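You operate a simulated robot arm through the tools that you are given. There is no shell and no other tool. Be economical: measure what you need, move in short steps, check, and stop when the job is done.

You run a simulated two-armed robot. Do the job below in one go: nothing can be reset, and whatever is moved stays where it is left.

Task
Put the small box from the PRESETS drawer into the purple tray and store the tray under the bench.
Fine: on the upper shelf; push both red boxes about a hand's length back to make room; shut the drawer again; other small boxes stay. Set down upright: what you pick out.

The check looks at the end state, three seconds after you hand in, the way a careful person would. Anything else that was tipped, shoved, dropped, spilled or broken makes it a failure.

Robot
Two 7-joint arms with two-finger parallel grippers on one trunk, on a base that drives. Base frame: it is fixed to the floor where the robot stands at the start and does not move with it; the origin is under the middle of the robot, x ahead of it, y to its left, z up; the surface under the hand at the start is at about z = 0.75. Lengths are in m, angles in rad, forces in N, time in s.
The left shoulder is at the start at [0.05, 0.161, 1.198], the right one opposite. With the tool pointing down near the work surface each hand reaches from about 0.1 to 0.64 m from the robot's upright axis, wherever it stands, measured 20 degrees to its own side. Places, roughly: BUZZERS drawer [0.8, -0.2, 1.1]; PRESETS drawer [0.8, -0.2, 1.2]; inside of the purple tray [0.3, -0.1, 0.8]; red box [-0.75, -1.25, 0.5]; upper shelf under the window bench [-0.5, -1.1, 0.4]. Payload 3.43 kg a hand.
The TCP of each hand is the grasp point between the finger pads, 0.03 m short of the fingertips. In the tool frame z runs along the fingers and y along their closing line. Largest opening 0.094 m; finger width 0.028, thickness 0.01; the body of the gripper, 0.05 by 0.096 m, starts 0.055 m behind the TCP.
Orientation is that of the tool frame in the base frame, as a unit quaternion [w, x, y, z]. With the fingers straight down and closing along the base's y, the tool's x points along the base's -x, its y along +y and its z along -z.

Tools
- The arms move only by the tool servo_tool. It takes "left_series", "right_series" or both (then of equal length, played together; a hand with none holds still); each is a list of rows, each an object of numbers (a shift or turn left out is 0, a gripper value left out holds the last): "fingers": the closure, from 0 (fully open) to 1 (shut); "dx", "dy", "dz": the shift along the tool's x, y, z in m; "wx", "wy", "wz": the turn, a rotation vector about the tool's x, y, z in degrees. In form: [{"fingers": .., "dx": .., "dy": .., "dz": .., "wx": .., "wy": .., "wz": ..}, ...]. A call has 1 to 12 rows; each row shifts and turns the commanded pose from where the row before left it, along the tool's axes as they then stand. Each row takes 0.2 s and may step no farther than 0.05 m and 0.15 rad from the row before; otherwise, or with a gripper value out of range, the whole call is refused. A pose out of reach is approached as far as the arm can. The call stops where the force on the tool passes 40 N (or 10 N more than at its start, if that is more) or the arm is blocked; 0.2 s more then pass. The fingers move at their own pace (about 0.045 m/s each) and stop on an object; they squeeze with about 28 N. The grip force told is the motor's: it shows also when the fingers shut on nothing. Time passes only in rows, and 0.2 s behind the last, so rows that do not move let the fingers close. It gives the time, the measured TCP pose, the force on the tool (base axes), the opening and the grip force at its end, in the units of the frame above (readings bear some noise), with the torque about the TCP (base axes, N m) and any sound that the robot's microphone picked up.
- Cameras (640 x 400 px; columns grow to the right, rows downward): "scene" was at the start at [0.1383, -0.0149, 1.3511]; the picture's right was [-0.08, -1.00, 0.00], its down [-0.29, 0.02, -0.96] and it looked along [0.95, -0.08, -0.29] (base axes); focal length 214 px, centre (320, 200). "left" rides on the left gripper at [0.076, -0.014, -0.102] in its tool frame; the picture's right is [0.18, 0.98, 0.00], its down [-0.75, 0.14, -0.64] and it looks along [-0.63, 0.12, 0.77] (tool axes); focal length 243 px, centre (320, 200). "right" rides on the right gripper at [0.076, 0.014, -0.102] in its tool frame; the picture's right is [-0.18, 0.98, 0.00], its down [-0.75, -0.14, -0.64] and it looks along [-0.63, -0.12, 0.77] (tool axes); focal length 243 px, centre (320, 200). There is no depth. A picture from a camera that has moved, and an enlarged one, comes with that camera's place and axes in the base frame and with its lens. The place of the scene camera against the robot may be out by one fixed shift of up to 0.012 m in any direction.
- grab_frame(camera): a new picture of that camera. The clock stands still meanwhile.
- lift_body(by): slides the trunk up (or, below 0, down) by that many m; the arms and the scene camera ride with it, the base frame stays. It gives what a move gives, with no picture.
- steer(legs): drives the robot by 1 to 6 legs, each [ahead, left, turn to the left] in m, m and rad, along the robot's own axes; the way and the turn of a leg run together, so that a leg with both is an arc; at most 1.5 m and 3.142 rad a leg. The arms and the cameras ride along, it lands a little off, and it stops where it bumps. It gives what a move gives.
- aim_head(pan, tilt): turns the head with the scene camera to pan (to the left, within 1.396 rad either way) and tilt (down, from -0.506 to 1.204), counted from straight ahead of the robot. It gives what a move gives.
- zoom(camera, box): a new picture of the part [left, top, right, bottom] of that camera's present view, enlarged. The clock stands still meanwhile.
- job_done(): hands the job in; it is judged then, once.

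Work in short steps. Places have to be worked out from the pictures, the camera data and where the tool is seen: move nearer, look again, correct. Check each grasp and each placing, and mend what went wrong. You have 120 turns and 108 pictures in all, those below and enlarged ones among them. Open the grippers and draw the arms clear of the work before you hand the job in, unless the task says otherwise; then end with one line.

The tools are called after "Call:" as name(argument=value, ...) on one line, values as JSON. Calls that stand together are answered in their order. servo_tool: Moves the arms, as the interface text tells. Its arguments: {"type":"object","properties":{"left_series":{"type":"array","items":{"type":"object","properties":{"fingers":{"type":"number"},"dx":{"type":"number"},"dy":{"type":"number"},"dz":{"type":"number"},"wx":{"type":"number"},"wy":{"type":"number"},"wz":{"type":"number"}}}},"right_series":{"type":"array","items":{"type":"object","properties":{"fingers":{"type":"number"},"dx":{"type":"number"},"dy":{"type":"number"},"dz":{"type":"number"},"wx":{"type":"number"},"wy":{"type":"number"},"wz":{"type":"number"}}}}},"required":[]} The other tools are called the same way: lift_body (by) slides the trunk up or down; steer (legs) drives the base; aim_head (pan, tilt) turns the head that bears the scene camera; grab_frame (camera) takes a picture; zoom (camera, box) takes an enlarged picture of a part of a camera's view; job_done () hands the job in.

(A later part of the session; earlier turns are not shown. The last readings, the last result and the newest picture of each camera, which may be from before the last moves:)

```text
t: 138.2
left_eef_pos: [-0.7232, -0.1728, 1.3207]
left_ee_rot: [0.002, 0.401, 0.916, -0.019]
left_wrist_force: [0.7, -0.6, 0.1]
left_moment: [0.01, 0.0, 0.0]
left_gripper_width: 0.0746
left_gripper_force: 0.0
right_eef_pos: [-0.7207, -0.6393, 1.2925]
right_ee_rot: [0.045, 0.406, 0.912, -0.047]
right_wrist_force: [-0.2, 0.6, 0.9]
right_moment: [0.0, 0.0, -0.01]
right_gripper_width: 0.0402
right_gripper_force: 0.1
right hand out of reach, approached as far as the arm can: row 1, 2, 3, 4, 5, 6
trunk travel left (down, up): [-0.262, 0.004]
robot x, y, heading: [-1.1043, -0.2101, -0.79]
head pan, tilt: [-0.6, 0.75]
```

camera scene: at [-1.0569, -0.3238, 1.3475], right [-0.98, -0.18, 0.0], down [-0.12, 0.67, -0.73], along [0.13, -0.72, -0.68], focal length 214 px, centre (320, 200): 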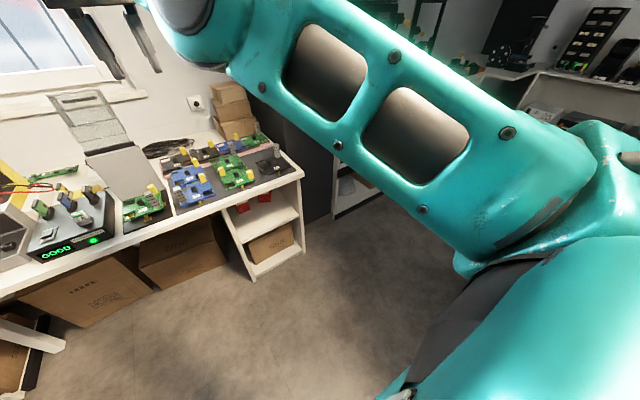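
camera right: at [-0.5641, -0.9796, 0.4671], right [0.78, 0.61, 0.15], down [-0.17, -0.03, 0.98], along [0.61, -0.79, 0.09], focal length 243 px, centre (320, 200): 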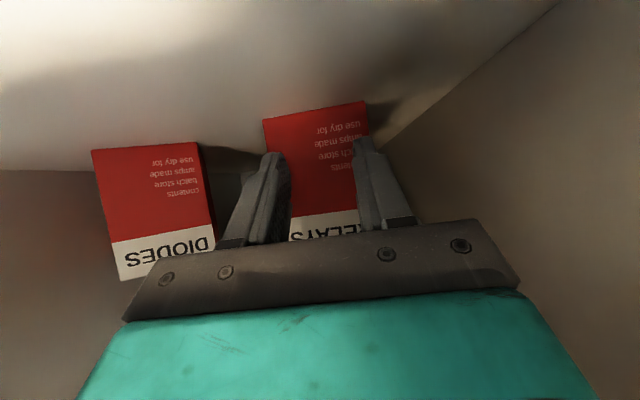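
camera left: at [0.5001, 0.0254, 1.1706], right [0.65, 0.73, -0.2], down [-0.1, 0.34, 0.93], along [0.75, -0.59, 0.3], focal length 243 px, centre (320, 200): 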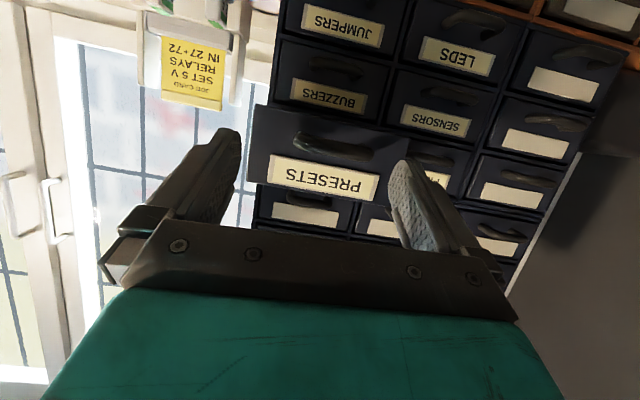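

Radially locked. Test a tangential swing to the right to at least park the arm off to the side.

Call:
servo_tool(right_series=[{"dy": -0.045}, {"dy": -0.045}, {"dy": -0.045}, {"dy": -0.045, "dx": 0.01}, {"dy": -0.045, "dx": 0.015}, {"dy": -0.04, "dx": 0.02}, {"dy": -0.04, "dx": 0.02}, {"dy": -0.04, "dx": 0.025}])

```text
t: 140.1
left_eef_pos: [-0.7241, -0.1736, 1.3208]
left_ee_rot: [0.002, 0.401, 0.916, -0.018]
left_wrist_force: [-0.4, -0.4, -0.3]
left_moment: [-0.01, -0.02, -0.01]
left_gripper_width: 0.0744
left_gripper_force: 0.0
right_eef_pos: [-0.7546, -0.6886, 1.3023]
right_ee_rot: [0.044, 0.406, 0.911, -0.046]
right_wrist_force: [1.3, 0.3, 0.6]
right_moment: [0.01, 0.03, -0.01]
right_gripper_width: 0.0404
right_gripper_force: 0.2
right hand out of reach, approached as far as the arm can: row 1, 2, 3, 4, 5, 6, 7, 8
trunk travel left (down, up): [-0.262, 0.004]
robot x, y, heading: [-1.106, -0.211, -0.788]
head pan, tilt: [-0.6, 0.75]
```

Possibly the commanded pose has run far away from the measured one. I reset it with a tiny trunk move and then try a modest pull back.

Call:
lift_body(by=-0.01)

Call:
servo_tool(right_series=[{"dx": 0.02}, {"dx": 0.02}, {"dx": 0.02}, {"dx": 0.02}])

```text
t: 140.6
left_eef_pos: [-0.7237, -0.173, 1.3091]
left_ee_rot: [0.002, 0.401, 0.916, -0.018]
left_wrist_force: [0.0, 0.8, 0.1]
left_moment: [-0.03, -0.04, 0.0]
left_gripper_width: 0.0741
left_gripper_force: 0.0
right_eef_pos: [-0.7525, -0.6892, 1.2934]
right_ee_rot: [0.044, 0.406, 0.912, -0.046]
right_wrist_force: [0.5, -0.4, -0.6]
right_moment: [-0.01, -0.01, 0.01]
right_gripper_width: 0.0406
right_gripper_force: 0.0
trunk travel left (down, up): [-0.252, 0.014]
robot x, y, heading: [-1.1074, -0.2078, -0.791]
head pan, tilt: [-0.6, 0.75]
```

```text
t: 141.6
left_eef_pos: [-0.7251, -0.173, 1.3088]
left_ee_rot: [0.001, 0.401, 0.916, -0.017]
left_wrist_force: [-0.4, 0.8, -0.3]
left_moment: [0.0, 0.0, -0.03]
left_gripper_width: 0.0744
left_gripper_force: 0.1
right_eef_pos: [-0.755, -0.678, 1.3074]
right_ee_rot: [0.043, 0.406, 0.912, -0.045]
right_wrist_force: [0.0, 0.3, 1.0]
right_moment: [-0.01, 0.02, -0.02]
right_gripper_width: 0.0403
right_gripper_force: 0.1
right hand out of reach, approached as far as the arm can: row 1, 2, 3, 4
trunk travel left (down, up): [-0.252, 0.014]
robot x, y, heading: [-1.1033, -0.2075, -0.791]
head pan, tilt: [-0.6, 0.75]
```

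Radial is truly locked. Test a sideways swing from a freshly reset command.

Call:
lift_body(by=0.01)

Call:
servo_tool(right_series=[{"dy": -0.045}, {"dy": -0.045}, {"dy": -0.045}, {"dy": -0.045}, {"dy": -0.045, "dx": 0.01}, {"dy": -0.045, "dx": 0.01}, {"dy": -0.04, "dx": 0.02}, {"dy": -0.04, "dx": 0.02}])

```text
t: 142.2
left_eef_pos: [-0.7228, -0.173, 1.3193]
left_ee_rot: [0.001, 0.402, 0.915, -0.019]
left_wrist_force: [0.5, 0.3, 0.8]
left_moment: [0.01, 0.02, 0.03]
left_gripper_width: 0.0743
left_gripper_force: 0.0
right_eef_pos: [-0.7546, -0.678, 1.3167]
right_ee_rot: [0.043, 0.406, 0.912, -0.046]
right_wrist_force: [-0.5, 1.1, -0.5]
right_moment: [-0.01, 0.01, 0.01]
right_gripper_width: 0.0405
right_gripper_force: 0.1
trunk travel left (down, up): [-0.262, 0.004]
robot x, y, heading: [-1.0998, -0.2064, -0.79]
head pan, tilt: [-0.6, 0.75]
```

```text
t: 144.0
left_eef_pos: [-0.7234, -0.1724, 1.319]
left_ee_rot: [0.002, 0.401, 0.916, -0.018]
left_wrist_force: [-0.2, -0.7, -0.4]
left_moment: [0.0, -0.02, 0.0]
left_gripper_width: 0.0742
left_gripper_force: 0.1
right_eef_pos: [-0.7562, -0.6769, 1.3182]
right_ee_rot: [0.044, 0.405, 0.912, -0.046]
right_wrist_force: [-0.5, -0.7, -0.1]
right_moment: [0.01, -0.01, -0.03]
right_gripper_width: 0.0405
right_gripper_force: 0.1
right hand out of reach, approached as far as the arm can: row 1, 2, 3, 4, 5, 6, 7, 8
trunk travel left (down, up): [-0.262, 0.004]
robot x, y, heading: [-1.1064, -0.2048, -0.787]
head pan, tilt: [-0.6, 0.75]
```

The right arm is parked harmlessly at z 1.32 over free air; I leave it and use the left arm. Drive back to in front of the tray (stopping ~.63 m short of it).

Call:
steer(legs=[[0.28, 0, 0], [0, 0.92, 0]])

Call:
servo_tool(left_series=[{"dz": 0.045, "fingers": 0.0}, {"dz": 0.045, "dx": -0.02}, {"dz": 0.045, "dx": -0.02}, {"dz": 0.045, "dx": -0.02}, {"dz": 0.045, "dx": -0.02}, {"dz": 0.045, "dx": -0.02}, {"dz": 0.045, "dx": -0.02, "dy": -0.02}, {"dz": 0.045, "dx": -0.02, "dy": -0.03}, {"dy": -0.03}])

Call:
grab_frame(camera="left")

```text
t: 154.1
left_eef_pos: [0.1356, 0.2819, 1.3201]
left_ee_rot: [0.001, 0.404, 0.915, -0.018]
left_wrist_force: [0.8, 0.0, -0.6]
left_moment: [0.0, 0.02, 0.0]
left_gripper_width: 0.0741
left_gripper_force: 0.0
right_eef_pos: [0.0994, -0.223, 1.3194]
right_ee_rot: [0.044, 0.408, 0.911, -0.046]
right_wrist_force: [0.3, -0.3, -0.7]
right_moment: [-0.03, 0.01, -0.01]
right_gripper_width: 0.0406
right_gripper_force: 0.1
trunk travel left (down, up): [-0.262, 0.004]
robot x, y, heading: [-0.2488, 0.2454, -0.792]
head pan, tilt: [-0.6, 0.75]
```

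```text
refused: row 7 steps farther than a row can; nothing moved
```

```text
38 pictures are left
camera left: at [0.074, 0.3317, 1.4211], right [0.6, 0.8, -0.03], down [0.62, -0.44, 0.65], along [0.5, -0.41, -0.76], focal length 243 px, centre (320, 200)
```

left: 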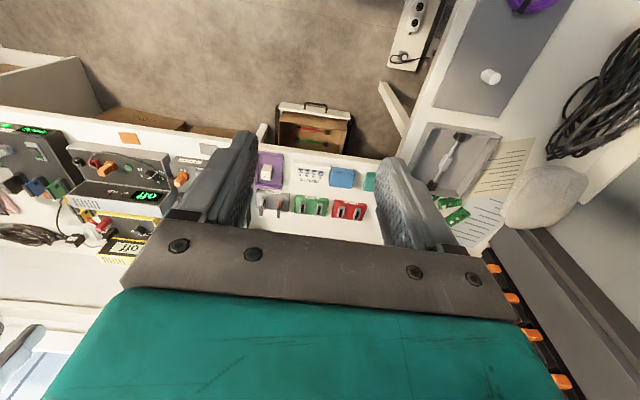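

Nothing is in the way of where I'll stand. Redo the left-hand lowering with smaller steps, moving right and forward.

Call:
servo_tool(left_series=[{"dz": 0.04, "fingers": 0.0, "dy": -0.025}, {"dz": 0.04, "dy": -0.025}, {"dz": 0.04, "dy": -0.025}, {"dz": 0.04, "dy": -0.025}, {"dz": 0.04, "dy": -0.025}, {"dz": 0.04, "dx": -0.025}, {"dz": 0.04, "dx": -0.025}, {"dz": 0.04, "dx": -0.025}, {"dz": 0.03, "dx": -0.035}, {"dx": -0.045}])

Call:
servo_tool(left_series=[{"wy": -8.4}, {"wy": -8.4}, {"wy": -8.4}, {"wy": -8.4}, {"wy": -8.4}, {"wy": -8}])

Call:
aim_head(pan=0.35, tilt=0.8)

Call:
grab_frame(camera="scene")

```text
t: 156.3
left_eef_pos: [0.1474, 0.0617, 0.9793]
left_ee_rot: [0.001, 0.404, 0.915, -0.018]
left_wrist_force: [0.1, -0.4, 0.8]
left_moment: [-0.03, -0.01, -0.02]
left_gripper_width: 0.0938
left_gripper_force: 0.0
left hand out of reach, approached as far as the arm can: row 5
right_eef_pos: [0.0991, -0.2233, 1.3186]
right_ee_rot: [0.044, 0.408, 0.911, -0.047]
right_wrist_force: [-0.4, -0.3, -0.1]
right_moment: [0.03, 0.01, 0.0]
right_gripper_width: 0.0402
right_gripper_force: 0.0
trunk travel left (down, up): [-0.262, 0.004]
robot x, y, heading: [-0.2429, 0.2517, -0.793]
head pan, tilt: [-0.6, 0.75]
```

```text
t: 157.7
left_eef_pos: [0.1426, 0.0585, 0.9816]
left_ee_rot: [0.346, 0.369, 0.845, -0.174]
left_wrist_force: [0.2, 0.9, -0.2]
left_moment: [-0.03, 0.01, 0.03]
left_gripper_width: 0.094
left_gripper_force: 0.1
left hand out of reach, approached as far as the arm can: row 6
right_eef_pos: [0.0998, -0.2227, 1.3195]
right_ee_rot: [0.044, 0.408, 0.911, -0.047]
right_wrist_force: [0.4, -0.2, -0.1]
right_moment: [-0.02, -0.01, -0.01]
right_gripper_width: 0.0402
right_gripper_force: 0.0
trunk travel left (down, up): [-0.262, 0.004]
robot x, y, heading: [-0.2455, 0.2528, -0.789]
head pan, tilt: [-0.6, 0.75]
```

```text
t: 158.9
left_eef_pos: [0.142, 0.0588, 0.9808]
left_ee_rot: [0.345, 0.37, 0.845, -0.173]
left_wrist_force: [0.1, 0.4, 0.3]
left_moment: [0.02, 0.0, 0.01]
left_gripper_width: 0.0943
left_gripper_force: 0.0
right_eef_pos: [0.1008, -0.2232, 1.3188]
right_ee_rot: [0.043, 0.409, 0.911, -0.045]
right_wrist_force: [-0.4, 0.7, -0.8]
right_moment: [0.01, -0.03, 0.01]
right_gripper_width: 0.0405
right_gripper_force: 0.1
trunk travel left (down, up): [-0.262, 0.004]
robot x, y, heading: [-0.2465, 0.247, -0.788]
head pan, tilt: [0.351, 0.799]
```

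```text
37 pictures are left
camera scene: at [-0.1404, 0.1796, 1.3435], right [-0.43, -0.9, 0.0], down [-0.65, 0.31, -0.7], along [0.63, -0.3, -0.72], focal length 214 px, centre (320, 200)
```

scene: 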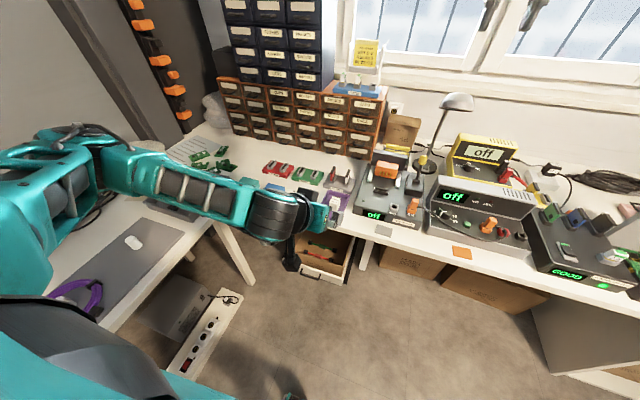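

Left hand pitched ~45° at z .98. Drive forward .15 and look at the tray from the hand camera to gauge its width and yaw.

Call:
steer(legs=[[0.15, 0.02, 0]])

Call:
grab_frame(camera="left")

Call:
zoom(camera="scene", box=[200, 160, 440, 310])

```text
t: 160.3
left_eef_pos: [0.2642, -0.0344, 0.9808]
left_ee_rot: [0.344, 0.37, 0.845, -0.173]
left_wrist_force: [0.7, -1.0, 0.4]
left_moment: [-0.05, 0.03, -0.01]
left_gripper_width: 0.094
left_gripper_force: 0.0
right_eef_pos: [0.2209, -0.3181, 1.3188]
right_ee_rot: [0.043, 0.408, 0.911, -0.047]
right_wrist_force: [1.4, -1.4, 0.2]
right_moment: [0.0, 0.01, 0.0]
right_gripper_width: 0.0407
right_gripper_force: 0.1
trunk travel left (down, up): [-0.262, 0.004]
robot x, y, heading: [-0.1254, 0.1555, -0.793]
head pan, tilt: [0.351, 0.799]
```

```text
36 pictures are left
camera left: at [0.1698, 0.0492, 0.9989], right [0.64, 0.75, -0.17], down [0.18, 0.06, 0.98], along [0.75, -0.66, -0.1], focal length 243 px, centre (320, 200)
```

left: 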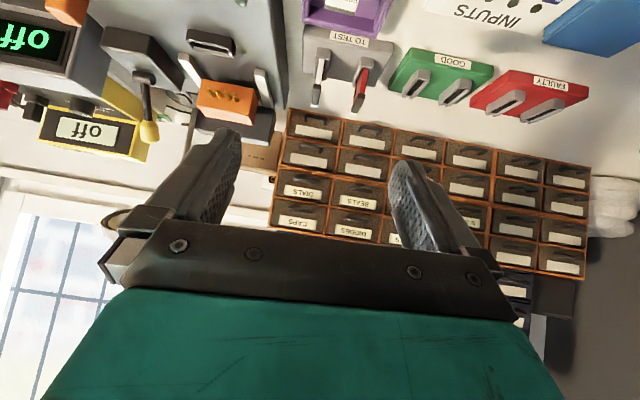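

```text
2.67 times, centred on (320, 235) of scene
camera zoom: at [-0.0188, 0.0844, 1.3434], right [-0.43, -0.9, 0.0], down [-0.65, 0.31, -0.7], along [0.63, -0.3, -0.72], focal length 572 px, centre (320, 107)
```

zoom: 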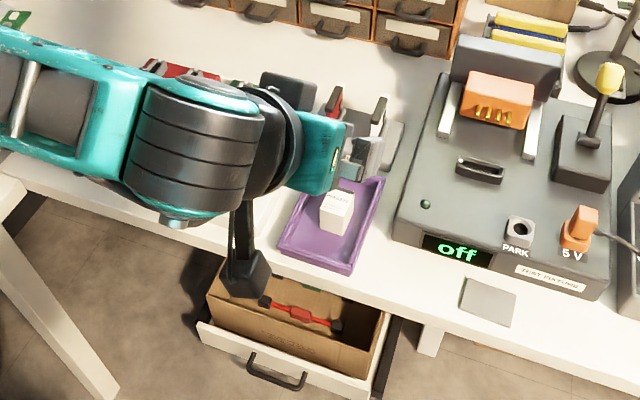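

Tray ≈.085 wide (opening .094 fits), near edge F .221, far F .346, l ≈.164; TCP is laterally on it. Correct yaw ~2.6° and hover over it at z .85.

Call:
servo_tool(left_series=[{"wx": -1.8, "wz": -1.8}, {"dx": 0.0115, "dz": 0.0345}, {"dx": 0.0115, "dz": 0.0345}, {"dx": 0.0115, "dz": 0.0345}, {"dx": 0.0115, "dz": 0.0345}])

Call:
grab_frame(camera="left")

Call:
zoom(camera="scene", box=[260, 160, 400, 280])

```text
t: 161.5
left_eef_pos: [0.2909, -0.0652, 0.9054]
left_ee_rot: [0.349, 0.351, 0.853, -0.164]
left_wrist_force: [0.2, 0.0, -0.1]
left_moment: [0.05, -0.01, 0.02]
left_gripper_width: 0.0941
left_gripper_force: 0.1
left hand out of reach, approached as far as the arm can: row 4, 5
right_eef_pos: [0.2216, -0.3182, 1.3191]
right_ee_rot: [0.044, 0.408, 0.911, -0.046]
right_wrist_force: [-0.7, -0.6, -0.9]
right_moment: [0.03, 0.0, -0.02]
right_gripper_width: 0.0403
right_gripper_force: 0.1
trunk travel left (down, up): [-0.262, 0.004]
robot x, y, heading: [-0.1279, 0.157, -0.788]
head pan, tilt: [0.351, 0.799]
```

```text
34 pictures are left
camera left: at [0.1917, 0.0156, 0.9242], right [0.61, 0.78, -0.17], down [0.18, 0.07, 0.98], along [0.77, -0.63, -0.1], focal length 243 px, centre (320, 200)
```

left: 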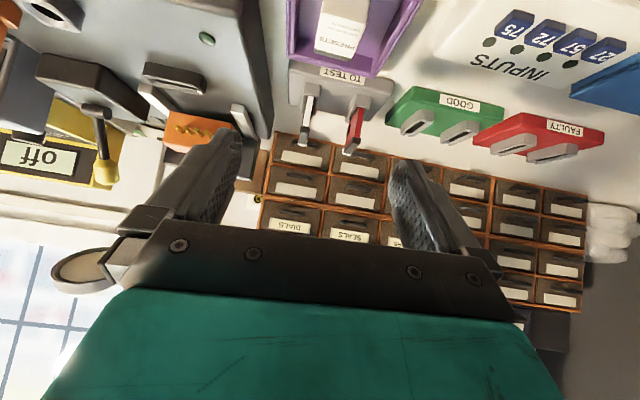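

```text
3.33 times, centred on (330, 220) of scene
camera zoom: at [-0.0196, 0.0845, 1.3435], right [-0.43, -0.9, 0.0], down [-0.65, 0.31, -0.7], along [0.63, -0.3, -0.72], focal length 715 px, centre (287, 133)
```

zoom: 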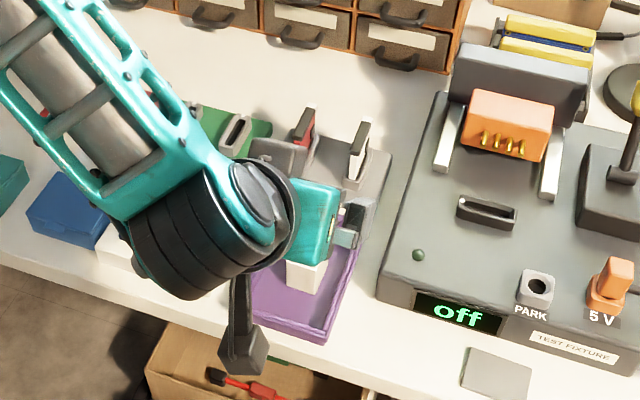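

Folded arm limits the wrist at this distance; a more extended arm is better. I back the base .09 m and reach further forward.

Call:
steer(legs=[[-0.09, 0, 0]])

Call:
servo_tool(left_series=[{"dx": -0.021, "dz": 0.021}, {"dx": -0.021, "dz": 0.021}, {"dx": -0.021, "dz": 0.021}, {"dx": -0.014, "dz": 0.014}, {"dx": 0.012, "dz": 0.012}, {"dx": 0.012, "dz": 0.012}])

Call:
grab_frame(camera="left")

```text
t: 162.6
left_eef_pos: [0.2268, 0.0012, 0.9068]
left_ee_rot: [0.349, 0.35, 0.854, -0.164]
left_wrist_force: [0.6, -0.2, 0.4]
left_moment: [0.0, -0.02, -0.02]
left_gripper_width: 0.094
left_gripper_force: 0.1
right_eef_pos: [0.1589, -0.2531, 1.3195]
right_ee_rot: [0.044, 0.407, 0.911, -0.046]
right_wrist_force: [-0.9, 1.1, 1.2]
right_moment: [-0.02, -0.03, -0.01]
right_gripper_width: 0.0405
right_gripper_force: 0.0
trunk travel left (down, up): [-0.262, 0.004]
robot x, y, heading: [-0.1876, 0.2187, -0.796]
head pan, tilt: [0.351, 0.799]
```

```text
t: 164.0
left_eef_pos: [0.3039, -0.0784, 0.8708]
left_ee_rot: [0.348, 0.349, 0.855, -0.163]
left_wrist_force: [0.5, 0.7, 0.3]
left_moment: [-0.01, -0.01, 0.02]
left_gripper_width: 0.0941
left_gripper_force: 0.0
right_eef_pos: [0.1594, -0.2516, 1.3189]
right_ee_rot: [0.044, 0.407, 0.911, -0.046]
right_wrist_force: [-0.5, 0.4, 0.0]
right_moment: [-0.01, 0.02, -0.04]
right_gripper_width: 0.0404
right_gripper_force: 0.0
trunk travel left (down, up): [-0.262, 0.004]
robot x, y, heading: [-0.1916, 0.2184, -0.793]
head pan, tilt: [0.351, 0.799]
```

```text
32 pictures are left
camera left: at [0.2044, 0.0026, 0.8904], right [0.6, 0.78, -0.17], down [0.18, 0.07, 0.98], along [0.78, -0.62, -0.1], focal length 243 px, centre (320, 200)
```

left: 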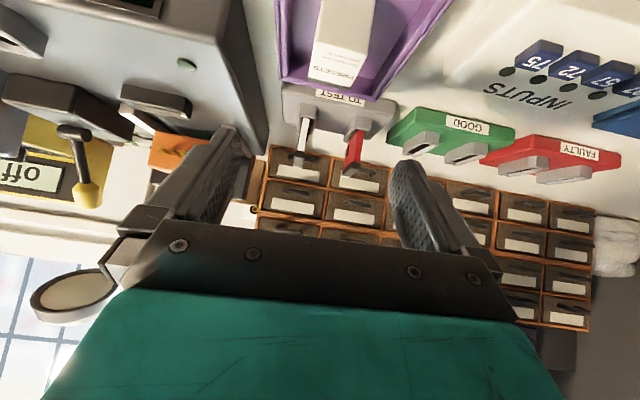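

Reachable now: TCP F .270, l .161; tray l ≈.164, width ≈.087. I fine-tune (+3 mm left, 1° yaw) and descend slowly over the sides.

Call:
servo_tool(left_series=[{"dy": 0.003, "wx": -0.7, "wz": -0.7}, {"dx": 0.0141, "dz": 0.0141}, {"dx": 0.0141, "dz": 0.0141}, {"dx": 0.0071, "dz": 0.0071}])

Call:
aim_head(pan=0.2, tilt=0.8)

Call:
zoom(camera="scene", box=[220, 140, 360, 240])

Call:
grab_frame(camera="left")

```text
t: 165.0
left_eef_pos: [0.3028, -0.0771, 0.8208]
left_ee_rot: [0.349, 0.342, 0.858, -0.159]
left_wrist_force: [0.2, -0.3, -1.1]
left_moment: [0.0, 0.0, -0.04]
left_gripper_width: 0.094
left_gripper_force: 0.0
right_eef_pos: [0.1592, -0.2531, 1.3185]
right_ee_rot: [0.043, 0.407, 0.911, -0.047]
right_wrist_force: [0.1, -0.4, -0.5]
right_moment: [-0.02, 0.01, 0.01]
right_gripper_width: 0.0403
right_gripper_force: 0.1
trunk travel left (down, up): [-0.262, 0.004]
robot x, y, heading: [-0.1851, 0.2207, -0.787]
head pan, tilt: [0.351, 0.799]
```

```text
t: 165.7
left_eef_pos: [0.3049, -0.0772, 0.8224]
left_ee_rot: [0.349, 0.343, 0.857, -0.161]
left_wrist_force: [0.1, 0.4, 0.4]
left_moment: [0.01, -0.02, -0.03]
left_gripper_width: 0.0939
left_gripper_force: 0.0
right_eef_pos: [0.1587, -0.2543, 1.3202]
right_ee_rot: [0.044, 0.408, 0.911, -0.046]
right_wrist_force: [0.5, 0.0, 0.2]
right_moment: [0.0, 0.06, 0.04]
right_gripper_width: 0.0405
right_gripper_force: 0.1
trunk travel left (down, up): [-0.262, 0.004]
robot x, y, heading: [-0.1889, 0.2172, -0.789]
head pan, tilt: [0.201, 0.799]
```

```text
4.00 times, centred on (290, 190) of scene
camera zoom: at [-0.0886, 0.1389, 1.3435], right [-0.56, -0.83, 0.0], down [-0.6, 0.4, -0.7], along [0.58, -0.39, -0.72], focal length 858 px, centre (440, 240)
```

zoom: 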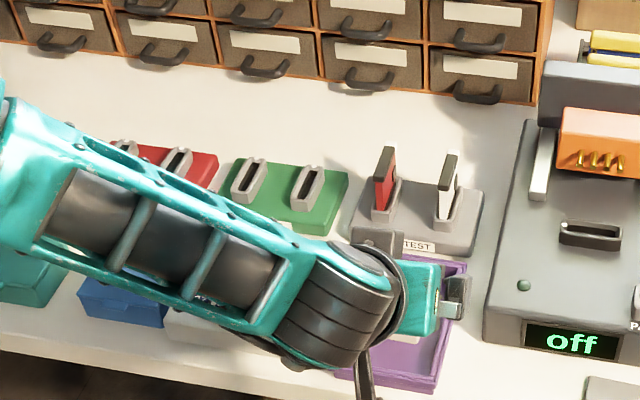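

```text
30 pictures are left
camera left: at [0.2044, 0.0021, 0.8409], right [0.59, 0.79, -0.17], down [0.18, 0.07, 0.98], along [0.79, -0.61, -0.1], focal length 243 px, centre (320, 200)
```

left: 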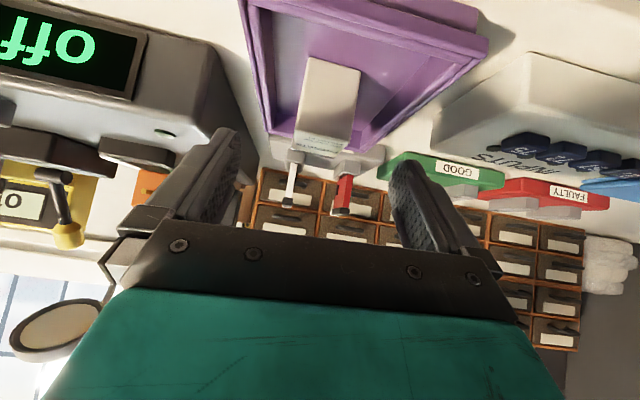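

Yaw matches (far edge slope .17 as predicted); tray centre 2.5 mm to the left, width ≈.086. Shift and lower to z ≈.787.

Call:
servo_tool(left_series=[{"dy": 0.0025}, {"dx": 0.0085, "dz": 0.0085}, {"dx": 0.0085, "dz": 0.0085}, {"dx": 0.007, "dz": 0.007}])

Call:
zoom(camera="left", box=[160, 0, 480, 240])

```text
t: 166.7
left_eef_pos: [0.3072, -0.0755, 0.7996]
left_ee_rot: [0.348, 0.341, 0.859, -0.158]
left_wrist_force: [0.1, -0.7, -0.4]
left_moment: [-0.02, -0.02, 0.0]
left_gripper_width: 0.094
left_gripper_force: 0.1
left hand out of reach, approached as far as the arm can: row 4
right_eef_pos: [0.1579, -0.2526, 1.3198]
right_ee_rot: [0.044, 0.407, 0.911, -0.046]
right_wrist_force: [0.3, -0.2, 1.2]
right_moment: [-0.04, -0.01, 0.01]
right_gripper_width: 0.0404
right_gripper_force: 0.1
trunk travel left (down, up): [-0.262, 0.004]
robot x, y, heading: [-0.1876, 0.2198, -0.79]
head pan, tilt: [0.201, 0.799]
```

```text
1.67 times, centred on (320, 120) of left
camera zoom: at [0.2056, 0.0027, 0.8179], right [0.59, 0.79, -0.16], down [0.18, 0.07, 0.98], along [0.79, -0.61, -0.1], focal length 404 px, centre (320, 333)
```

zoom: 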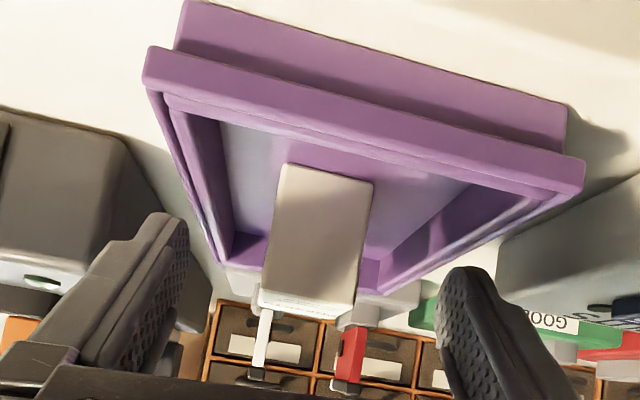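

Fingers straddle the tray; the last bit I lower with the trunk (−.013).

Call:
lift_body(by=-0.012)

Call:
servo_tool(left_series=[{"fingers": 1.0}, {}, {}, {}])

Call:
zoom(camera="left", box=[160, 0, 480, 240])

```text
t: 167.3
left_eef_pos: [0.3053, -0.075, 0.7882]
left_ee_rot: [0.35, 0.342, 0.858, -0.16]
left_wrist_force: [-0.1, 0.1, -0.7]
left_moment: [-0.04, -0.01, 0.01]
left_gripper_width: 0.094
left_gripper_force: 0.0
right_eef_pos: [0.1598, -0.2515, 1.3071]
right_ee_rot: [0.044, 0.407, 0.911, -0.045]
right_wrist_force: [-0.4, 0.0, -0.2]
right_moment: [0.0, -0.02, -0.02]
right_gripper_width: 0.0403
right_gripper_force: 0.0
trunk travel left (down, up): [-0.25, 0.016]
robot x, y, heading: [-0.186, 0.2211, -0.791]
head pan, tilt: [0.201, 0.799]
```

```text
t: 168.3
left_eef_pos: [0.3053, -0.0755, 0.7871]
left_ee_rot: [0.349, 0.342, 0.858, -0.159]
left_wrist_force: [-0.1, -0.7, 1.3]
left_moment: [0.04, 0.0, 0.01]
left_gripper_width: 0.0845
left_gripper_force: 28.3
right_eef_pos: [0.1585, -0.2529, 1.3069]
right_ee_rot: [0.043, 0.407, 0.911, -0.045]
right_wrist_force: [-0.7, -0.3, -1.5]
right_moment: [0.0, 0.01, -0.01]
right_gripper_width: 0.0403
right_gripper_force: 0.0
trunk travel left (down, up): [-0.25, 0.016]
robot x, y, heading: [-0.1893, 0.2174, -0.793]
head pan, tilt: [0.201, 0.799]
```

```text
1.67 times, centred on (320, 120) of left
camera zoom: at [0.2053, 0.0027, 0.8059], right [0.59, 0.79, -0.16], down [0.18, 0.07, 0.98], along [0.79, -0.61, -0.1], focal length 404 px, centre (320, 333)
```

zoom: 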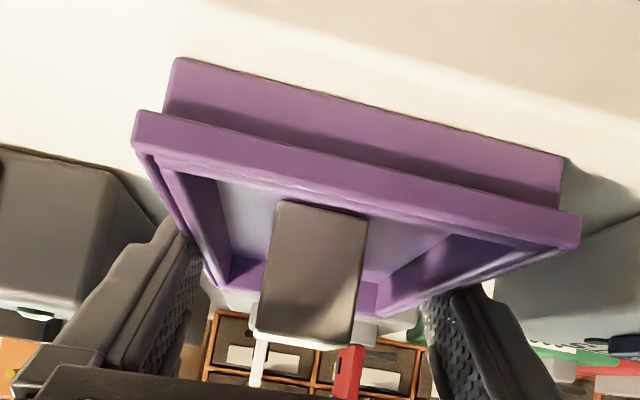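

Gripped the tray by its sides (84.5 mm, 28 N). Lift slowly with the arm and check it stays level.

Call:
servo_tool(left_series=[{"dx": -0.0055, "dz": -0.0055}, {"dx": -0.01, "dz": -0.01}, {"dx": -0.014, "dz": -0.014}, {"dx": -0.014, "dz": -0.014}])

Call:
grab_frame(camera="left")

Call:
zoom(camera="scene", box=[200, 120, 400, 260])

```text
t: 169.3
left_eef_pos: [0.3095, -0.0743, 0.8483]
left_ee_rot: [0.348, 0.342, 0.858, -0.158]
left_wrist_force: [-0.2, 0.4, -1.6]
left_moment: [0.02, -0.01, 0.0]
left_gripper_width: 0.0844
left_gripper_force: 28.6
right_eef_pos: [0.1589, -0.2528, 1.3072]
right_ee_rot: [0.043, 0.407, 0.911, -0.046]
right_wrist_force: [0.4, -0.2, -0.1]
right_moment: [-0.03, -0.03, -0.02]
right_gripper_width: 0.0408
right_gripper_force: 0.1
trunk travel left (down, up): [-0.25, 0.016]
robot x, y, heading: [-0.1893, 0.2197, -0.791]
head pan, tilt: [0.201, 0.799]
```

```text
27 pictures are left
camera left: at [0.2079, 0.0045, 0.8675], right [0.59, 0.79, -0.16], down [0.18, 0.07, 0.98], along [0.79, -0.61, -0.1], focal length 243 px, centre (320, 200)
```

left: 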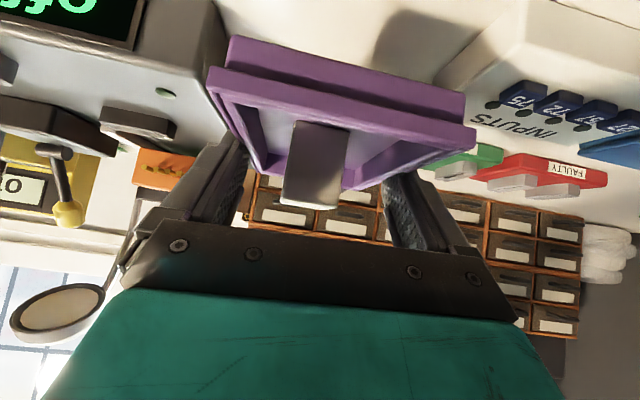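

```text
2.86 times, centred on (300, 190) of scene
camera zoom: at [-0.0886, 0.139, 1.3315], right [-0.56, -0.83, 0.0], down [-0.6, 0.4, -0.7], along [0.58, -0.39, -0.72], focal length 613 px, centre (377, 229)
```

zoom: 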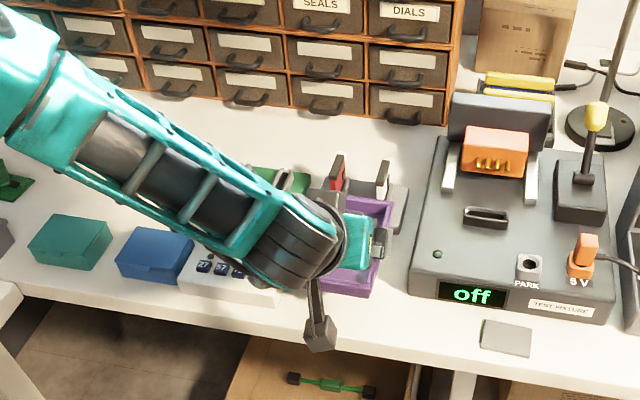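

Tray is held level with the box upright. Back off .27 m and drive right along the bench to the shelf.

Call:
steer(legs=[[-0.27, 0, 0], [0, -1.35, 0]])

Call:
lift_body(by=-0.245)

Call:
aim_head(pan=0.15, tilt=0.85)

Call:
grab_frame(camera="scene")

```text
t: 182.9
left_eef_pos: [-0.8596, -0.8389, 0.8479]
left_ee_rot: [0.346, 0.353, 0.853, -0.165]
left_wrist_force: [-0.7, 0.8, -0.6]
left_moment: [0.02, 0.01, 0.0]
left_gripper_width: 0.0838
left_gripper_force: 28.1
right_eef_pos: [-1.0128, -1.0137, 1.3082]
right_ee_rot: [0.044, 0.419, 0.906, -0.047]
right_wrist_force: [0.0, -0.2, 0.0]
right_moment: [-0.02, -0.04, -0.01]
right_gripper_width: 0.0403
right_gripper_force: 0.2
trunk travel left (down, up): [-0.25, 0.016]
robot x, y, heading: [-1.3495, -0.5354, -0.815]
head pan, tilt: [0.201, 0.799]
```

```text
t: 185.4
left_eef_pos: [-0.8595, -0.8406, 0.6041]
left_ee_rot: [0.347, 0.352, 0.854, -0.163]
left_wrist_force: [-0.1, -0.8, -1.6]
left_moment: [0.0, -0.01, -0.02]
left_gripper_width: 0.084
left_gripper_force: 28.0
right_eef_pos: [-1.013, -1.0149, 1.0627]
right_ee_rot: [0.043, 0.418, 0.906, -0.047]
right_wrist_force: [-0.6, 0.7, -0.1]
right_moment: [0.03, 0.01, -0.04]
right_gripper_width: 0.0406
right_gripper_force: 0.0
trunk travel left (down, up): [-0.005, 0.261]
robot x, y, heading: [-1.3512, -0.5329, -0.814]
head pan, tilt: [0.201, 0.799]
```

```text
t: 186.0
left_eef_pos: [-0.8589, -0.8408, 0.6049]
left_ee_rot: [0.347, 0.353, 0.853, -0.164]
left_wrist_force: [0.5, -0.6, -1.8]
left_moment: [0.01, -0.02, 0.02]
left_gripper_width: 0.0838
left_gripper_force: 28.3
right_eef_pos: [-1.0133, -1.0158, 1.0626]
right_ee_rot: [0.043, 0.418, 0.906, -0.046]
right_wrist_force: [0.1, 0.3, -1.3]
right_moment: [-0.01, 0.02, -0.01]
right_gripper_width: 0.0403
right_gripper_force: 0.0
trunk travel left (down, up): [-0.005, 0.261]
robot x, y, heading: [-1.3497, -0.5304, -0.811]
head pan, tilt: [0.15, 0.85]
```

```text
25 pictures are left
camera scene: at [-1.2547, -0.6181, 1.0825], right [-0.62, -0.79, 0.0], down [-0.59, 0.46, -0.66], along [0.52, -0.41, -0.75], focal length 214 px, centre (320, 200)
```

scene: 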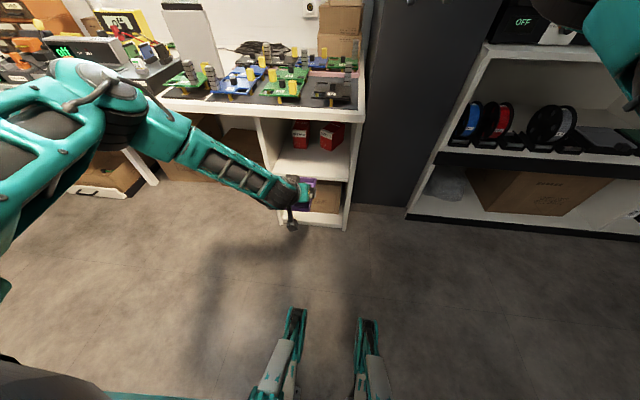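

Tray is in front of the shelf at the right lateral place. In free air I test how low the arm can go at this pitch.

Call:
servo_tool(left_series=[{"dx": 0.0141, "dz": 0.0141}, {"dx": 0.0141, "dz": 0.0141}, {"dx": 0.0141, "dz": 0.0141}])

```text
t: 186.8
left_eef_pos: [-0.8611, -0.8417, 0.5446]
left_ee_rot: [0.348, 0.352, 0.854, -0.163]
left_wrist_force: [0.2, 0.4, -0.8]
left_moment: [-0.01, 0.01, -0.01]
left_gripper_width: 0.0841
left_gripper_force: 27.7
right_eef_pos: [-1.0133, -1.0135, 1.0612]
right_ee_rot: [0.043, 0.418, 0.906, -0.048]
right_wrist_force: [0.3, -0.4, 0.7]
right_moment: [0.03, 0.0, 0.0]
right_gripper_width: 0.0402
right_gripper_force: 0.0
trunk travel left (down, up): [-0.005, 0.261]
robot x, y, heading: [-1.3518, -0.5367, -0.815]
head pan, tilt: [0.15, 0.85]
```

Good to .545. Continue lowering while extending slightly forward (tray far edge is still well short of the bench).

Call:
servo_tool(left_series=[{"dx": 0.0071, "dz": 0.0212}, {"dx": 0.0071, "dz": 0.0212}, {"dx": 0.0106, "dz": 0.0177}])

```text
t: 187.6
left_eef_pos: [-0.8442, -0.8595, 0.4841]
left_ee_rot: [0.345, 0.352, 0.855, -0.161]
left_wrist_force: [0.8, 0.2, -1.0]
left_moment: [-0.01, 0.03, 0.01]
left_gripper_width: 0.0842
left_gripper_force: 28.0
right_eef_pos: [-1.0129, -1.0137, 1.0621]
right_ee_rot: [0.043, 0.419, 0.906, -0.046]
right_wrist_force: [-0.1, 0.0, 0.2]
right_moment: [0.01, 0.02, -0.02]
right_gripper_width: 0.0403
right_gripper_force: 0.1
trunk travel left (down, up): [-0.005, 0.261]
robot x, y, heading: [-1.3477, -0.5319, -0.817]
head pan, tilt: [0.15, 0.85]
```

Excellent (z .484). Quick test that the final .03 m drop is also reachable, returning up afterwards.

Call:
servo_tool(left_series=[{"dx": 0.0106, "dz": 0.0106}, {"dx": 0.0106, "dz": 0.0106}, {"dx": -0.0106, "dz": -0.0106}, {"dx": -0.0106, "dz": -0.0106}])

Call:
steer(legs=[[0, 0, 0.03]])

Call:
grab_frame(camera="left")

```text
t: 188.6
left_eef_pos: [-0.8464, -0.8591, 0.484]
left_ee_rot: [0.344, 0.353, 0.855, -0.161]
left_wrist_force: [0.2, 0.0, -0.4]
left_moment: [-0.01, 0.03, -0.02]
left_gripper_width: 0.0839
left_gripper_force: 27.8
right_eef_pos: [-1.0133, -1.0138, 1.0621]
right_ee_rot: [0.043, 0.419, 0.906, -0.047]
right_wrist_force: [0.0, -0.1, -0.5]
right_moment: [0.03, 0.0, 0.03]
right_gripper_width: 0.0403
right_gripper_force: 0.0
trunk travel left (down, up): [-0.005, 0.261]
robot x, y, heading: [-1.347, -0.5343, -0.814]
head pan, tilt: [0.15, 0.85]
```

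```text
t: 189.4
left_eef_pos: [-0.8366, -0.8447, 0.4834]
left_ee_rot: [0.348, 0.34, 0.86, -0.156]
left_wrist_force: [-0.1, 0.5, -1.5]
left_moment: [0.0, 0.0, 0.02]
left_gripper_width: 0.084
left_gripper_force: 28.1
right_eef_pos: [-0.9989, -1.0043, 1.0623]
right_ee_rot: [0.043, 0.405, 0.912, -0.046]
right_wrist_force: [-0.5, 1.4, 0.6]
right_moment: [0.01, 0.0, -0.02]
right_gripper_width: 0.0405
right_gripper_force: 0.1
trunk travel left (down, up): [-0.005, 0.261]
robot x, y, heading: [-1.3457, -0.5311, -0.783]
head pan, tilt: [0.15, 0.85]
```

```text
24 pictures are left
camera left: at [-0.9368, -0.7669, 0.5031], right [0.58, 0.8, -0.16], down [0.18, 0.07, 0.98], along [0.79, -0.6, -0.1], focal length 243 px, centre (320, 200)
```

left: 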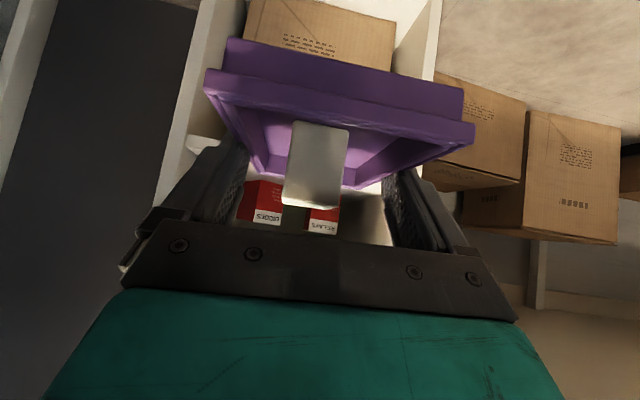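

Perfectly lined up with the shelf centre (l −1.189), tray bottom ~.03 above shelf level. Drive in .2 m first and check clearances.

Call:
steer(legs=[[0.2, 0, 0]])

Call:
grab_frame(camera="left")

Call:
grab_frame(camera="scene")

```text
t: 191.0
left_eef_pos: [-0.6952, -0.9849, 0.4844]
left_ee_rot: [0.347, 0.34, 0.86, -0.156]
left_wrist_force: [0.1, -0.8, -1.1]
left_moment: [0.04, 0.03, -0.02]
left_gripper_width: 0.0839
left_gripper_force: 28.0
right_eef_pos: [-0.8563, -1.1447, 1.0624]
right_ee_rot: [0.043, 0.404, 0.912, -0.046]
right_wrist_force: [-0.1, 0.0, 1.1]
right_moment: [-0.04, -0.02, 0.0]
right_gripper_width: 0.0405
right_gripper_force: 0.0
trunk travel left (down, up): [-0.005, 0.261]
robot x, y, heading: [-1.2077, -0.6751, -0.785]
head pan, tilt: [0.15, 0.85]
```

```text
23 pictures are left
camera left: at [-0.7947, -0.9078, 0.503], right [0.58, 0.8, -0.16], down [0.18, 0.07, 0.98], along [0.79, -0.6, -0.1], focal length 243 px, centre (320, 200)
```

left: 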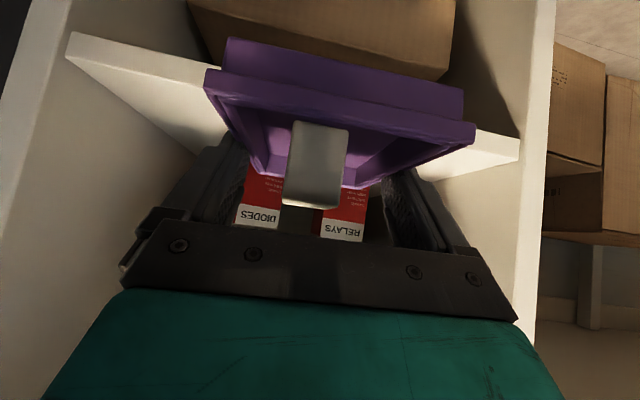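

```text
22 pictures are left
camera scene: at [-1.1104, -0.7571, 1.0824], right [-0.59, -0.81, 0.0], down [-0.61, 0.45, -0.66], along [0.53, -0.39, -0.75], focal length 214 px, centre (320, 200)
```

scene: 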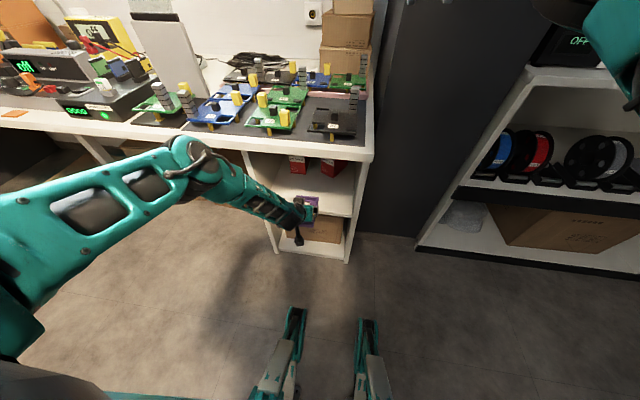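

The tray clears the shelf edge. I advance another .08 and check the forearm against the bench edge.

Call:
steer(legs=[[0.08, 0, 0]])

Call:
zoom(camera="scene", box=[120, 90, 400, 270])

Call:
grab_frame(camera="left")

```text
t: 192.1
left_eef_pos: [-0.6374, -1.0406, 0.4829]
left_ee_rot: [0.347, 0.339, 0.86, -0.156]
left_wrist_force: [0.2, -0.5, -1.1]
left_moment: [-0.02, 0.02, -0.02]
left_gripper_width: 0.084
left_gripper_force: 28.2
right_eef_pos: [-0.7993, -1.2005, 1.0614]
right_ee_rot: [0.043, 0.403, 0.913, -0.046]
right_wrist_force: [-0.3, 0.4, 0.1]
right_moment: [-0.02, -0.01, -0.01]
right_gripper_width: 0.0405
right_gripper_force: 0.1
trunk travel left (down, up): [-0.005, 0.261]
robot x, y, heading: [-1.1539, -0.7348, -0.781]
head pan, tilt: [0.15, 0.85]
```

```text
2.22 times, centred on (260, 180) of scene
camera zoom: at [-1.0546, -0.8124, 1.0824], right [-0.59, -0.81, 0.0], down [-0.61, 0.44, -0.66], along [0.53, -0.39, -0.75], focal length 477 px, centre (453, 244)
```

zoom: 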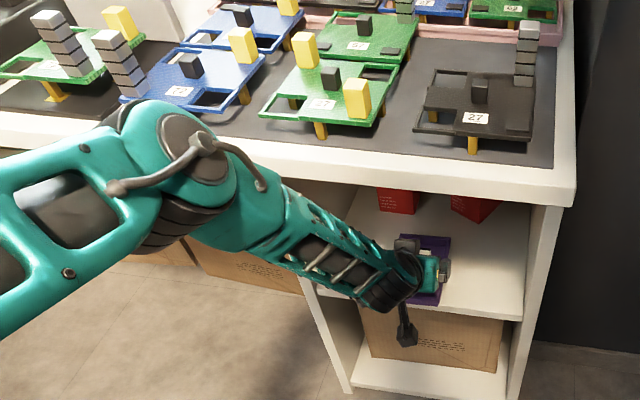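

```text
20 pictures are left
camera left: at [-0.7385, -0.9625, 0.5029], right [0.58, 0.8, -0.16], down [0.18, 0.07, 0.98], along [0.79, -0.6, -0.1], focal length 243 px, centre (320, 200)
```

left: 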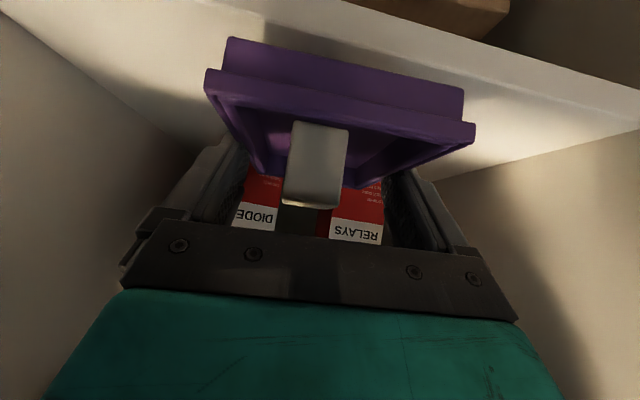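

Tray's near rim is still ~.04 outside the shelf edge; bench edge (F .21) limits the forearm. I advance .035, set down there, and later push the tray the last centimetres with the fingertips.

Call:
steer(legs=[[0.037, 0, 0]])

Call:
servo_tool(left_series=[{"dx": 0.0071, "dz": 0.0071}, {"dx": 0.0053, "dz": 0.0053}])

Call:
grab_frame(camera="left")

```text
t: 192.9
left_eef_pos: [-0.6103, -1.0648, 0.483]
left_ee_rot: [0.348, 0.339, 0.86, -0.156]
left_wrist_force: [-1.2, 0.2, -1.8]
left_moment: [-0.03, 0.02, -0.01]
left_gripper_width: 0.0836
left_gripper_force: 28.5
right_eef_pos: [-0.7729, -1.2265, 1.0619]
right_ee_rot: [0.044, 0.403, 0.913, -0.046]
right_wrist_force: [0.6, -1.0, 0.4]
right_moment: [0.01, 0.0, -0.01]
right_gripper_width: 0.0403
right_gripper_force: 0.0
trunk travel left (down, up): [-0.005, 0.261]
robot x, y, heading: [-1.1285, -0.7568, -0.781]
head pan, tilt: [0.15, 0.85]
```

```text
t: 193.5
left_eef_pos: [-0.6111, -1.0661, 0.4654]
left_ee_rot: [0.346, 0.339, 0.861, -0.153]
left_wrist_force: [0.6, 1.2, -1.6]
left_moment: [0.02, 0.01, 0.01]
left_gripper_width: 0.0841
left_gripper_force: 28.3
right_eef_pos: [-0.773, -1.2253, 1.0624]
right_ee_rot: [0.044, 0.403, 0.913, -0.046]
right_wrist_force: [0.9, 0.2, 0.1]
right_moment: [0.03, 0.02, 0.0]
right_gripper_width: 0.0402
right_gripper_force: 0.0
trunk travel left (down, up): [-0.005, 0.261]
robot x, y, heading: [-1.1266, -0.7582, -0.781]
head pan, tilt: [0.15, 0.85]
```

```text
19 pictures are left
camera left: at [-0.7128, -0.9894, 0.4858], right [0.58, 0.8, -0.16], down [0.18, 0.06, 0.98], along [0.79, -0.6, -0.11], focal length 243 px, centre (320, 200)
```

left: 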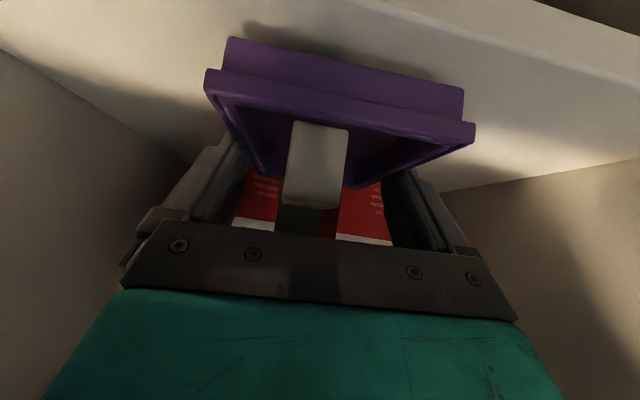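

The tray's foot is already ~1 cm inside the edge. Creep down to contact.

Call:
servo_tool(left_series=[{"dx": 0.0028, "dz": 0.0028}, {"dx": 0.0021, "dz": 0.0021}, {"dx": 0.0021, "dz": 0.0021}])

```text
t: 194.3
left_eef_pos: [-0.6109, -1.0676, 0.4585]
left_ee_rot: [0.348, 0.339, 0.86, -0.153]
left_wrist_force: [-1.6, 1.5, 8.4]
left_moment: [-0.15, -0.76, 0.03]
left_gripper_width: 0.0839
left_gripper_force: 27.9
right_eef_pos: [-0.7747, -1.2262, 1.0629]
right_ee_rot: [0.044, 0.403, 0.913, -0.047]
right_wrist_force: [-0.4, 0.1, -0.7]
right_moment: [0.02, 0.0, 0.01]
right_gripper_width: 0.0403
right_gripper_force: 0.1
trunk travel left (down, up): [-0.005, 0.261]
robot x, y, heading: [-1.1219, -0.7574, -0.78]
head pan, tilt: [0.15, 0.85]
```

Contact (8 N). Open the fingers and retreat along the tool axis.

Call:
servo_tool(left_series=[{"fingers": 0.0}, {}, {"dz": -0.01}, {"dz": -0.02}, {"dz": -0.02}, {"dz": -0.02}])

Call:
grab_frame(camera="left")

```text
t: 195.7
left_eef_pos: [-0.6117, -1.0665, 0.4563]
left_ee_rot: [0.346, 0.339, 0.861, -0.153]
left_wrist_force: [-0.8, 0.0, -0.2]
left_moment: [0.02, 0.0, 0.01]
left_gripper_width: 0.094
left_gripper_force: 0.1
left hand out of reach, approached as far as the arm can: row 3, 4, 5, 6
right_eef_pos: [-0.7741, -1.2252, 1.0621]
right_ee_rot: [0.044, 0.403, 0.913, -0.046]
right_wrist_force: [0.6, -0.2, -0.1]
right_moment: [-0.03, 0.0, 0.02]
right_gripper_width: 0.0403
right_gripper_force: 0.1
trunk travel left (down, up): [-0.005, 0.261]
robot x, y, heading: [-1.1236, -0.7572, -0.782]
head pan, tilt: [0.15, 0.85]
```

```text
18 pictures are left
camera left: at [-0.7128, -0.9897, 0.4766], right [0.58, 0.8, -0.16], down [0.18, 0.06, 0.98], along [0.79, -0.6, -0.11], focal length 243 px, centre (320, 200)
```

left: 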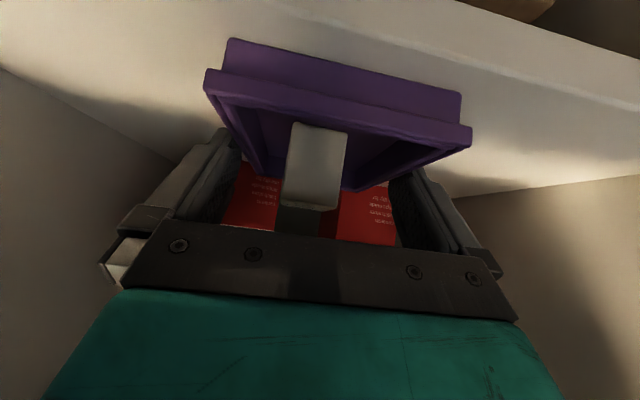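

The arm is in the same locked posture, so I retreat with the base, fingers sliding back alongside the tray with ~5 mm clearance each side.

Call:
steer(legs=[[-0.03, 0, 0]])

Call:
lift_body(by=0.03)

Call:
grab_frame(camera="left")

```text
t: 196.6
left_eef_pos: [-0.6342, -1.0458, 0.4561]
left_ee_rot: [0.345, 0.339, 0.862, -0.153]
left_wrist_force: [0.1, 0.0, 0.5]
left_moment: [0.0, 0.0, 0.01]
left_gripper_width: 0.0941
left_gripper_force: 0.0
right_eef_pos: [-0.7952, -1.205, 1.0621]
right_ee_rot: [0.043, 0.403, 0.913, -0.046]
right_wrist_force: [1.2, -0.3, 0.2]
right_moment: [0.01, 0.03, -0.01]
right_gripper_width: 0.0402
right_gripper_force: 0.0
trunk travel left (down, up): [-0.005, 0.261]
robot x, y, heading: [-1.1469, -0.7323, -0.777]
head pan, tilt: [0.15, 0.85]
```

```text
t: 197.3
left_eef_pos: [-0.6329, -1.0459, 0.4869]
left_ee_rot: [0.345, 0.338, 0.862, -0.152]
left_wrist_force: [0.1, -0.3, -0.8]
left_moment: [-0.01, 0.01, 0.01]
left_gripper_width: 0.0939
left_gripper_force: 0.0
right_eef_pos: [-0.7958, -1.2044, 1.0925]
right_ee_rot: [0.043, 0.403, 0.913, -0.046]
right_wrist_force: [0.8, 0.4, -0.6]
right_moment: [0.02, 0.03, 0.02]
right_gripper_width: 0.0405
right_gripper_force: 0.1
trunk travel left (down, up): [-0.035, 0.231]
robot x, y, heading: [-1.1474, -0.7357, -0.782]
head pan, tilt: [0.15, 0.85]
```

```text
17 pictures are left
camera left: at [-0.7344, -0.9684, 0.5065], right [0.58, 0.8, -0.16], down [0.18, 0.06, 0.98], along [0.79, -0.6, -0.11], focal length 243 px, centre (320, 200)
```

left: 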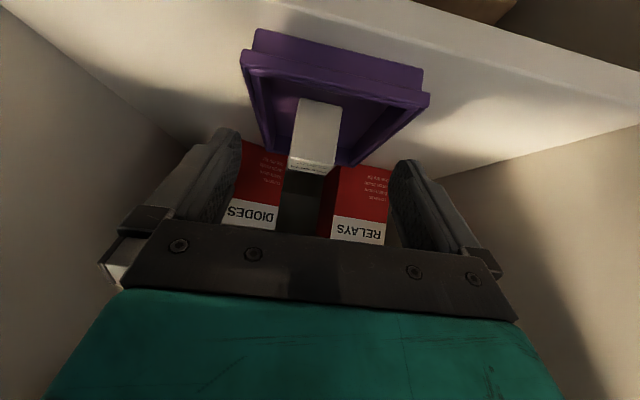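

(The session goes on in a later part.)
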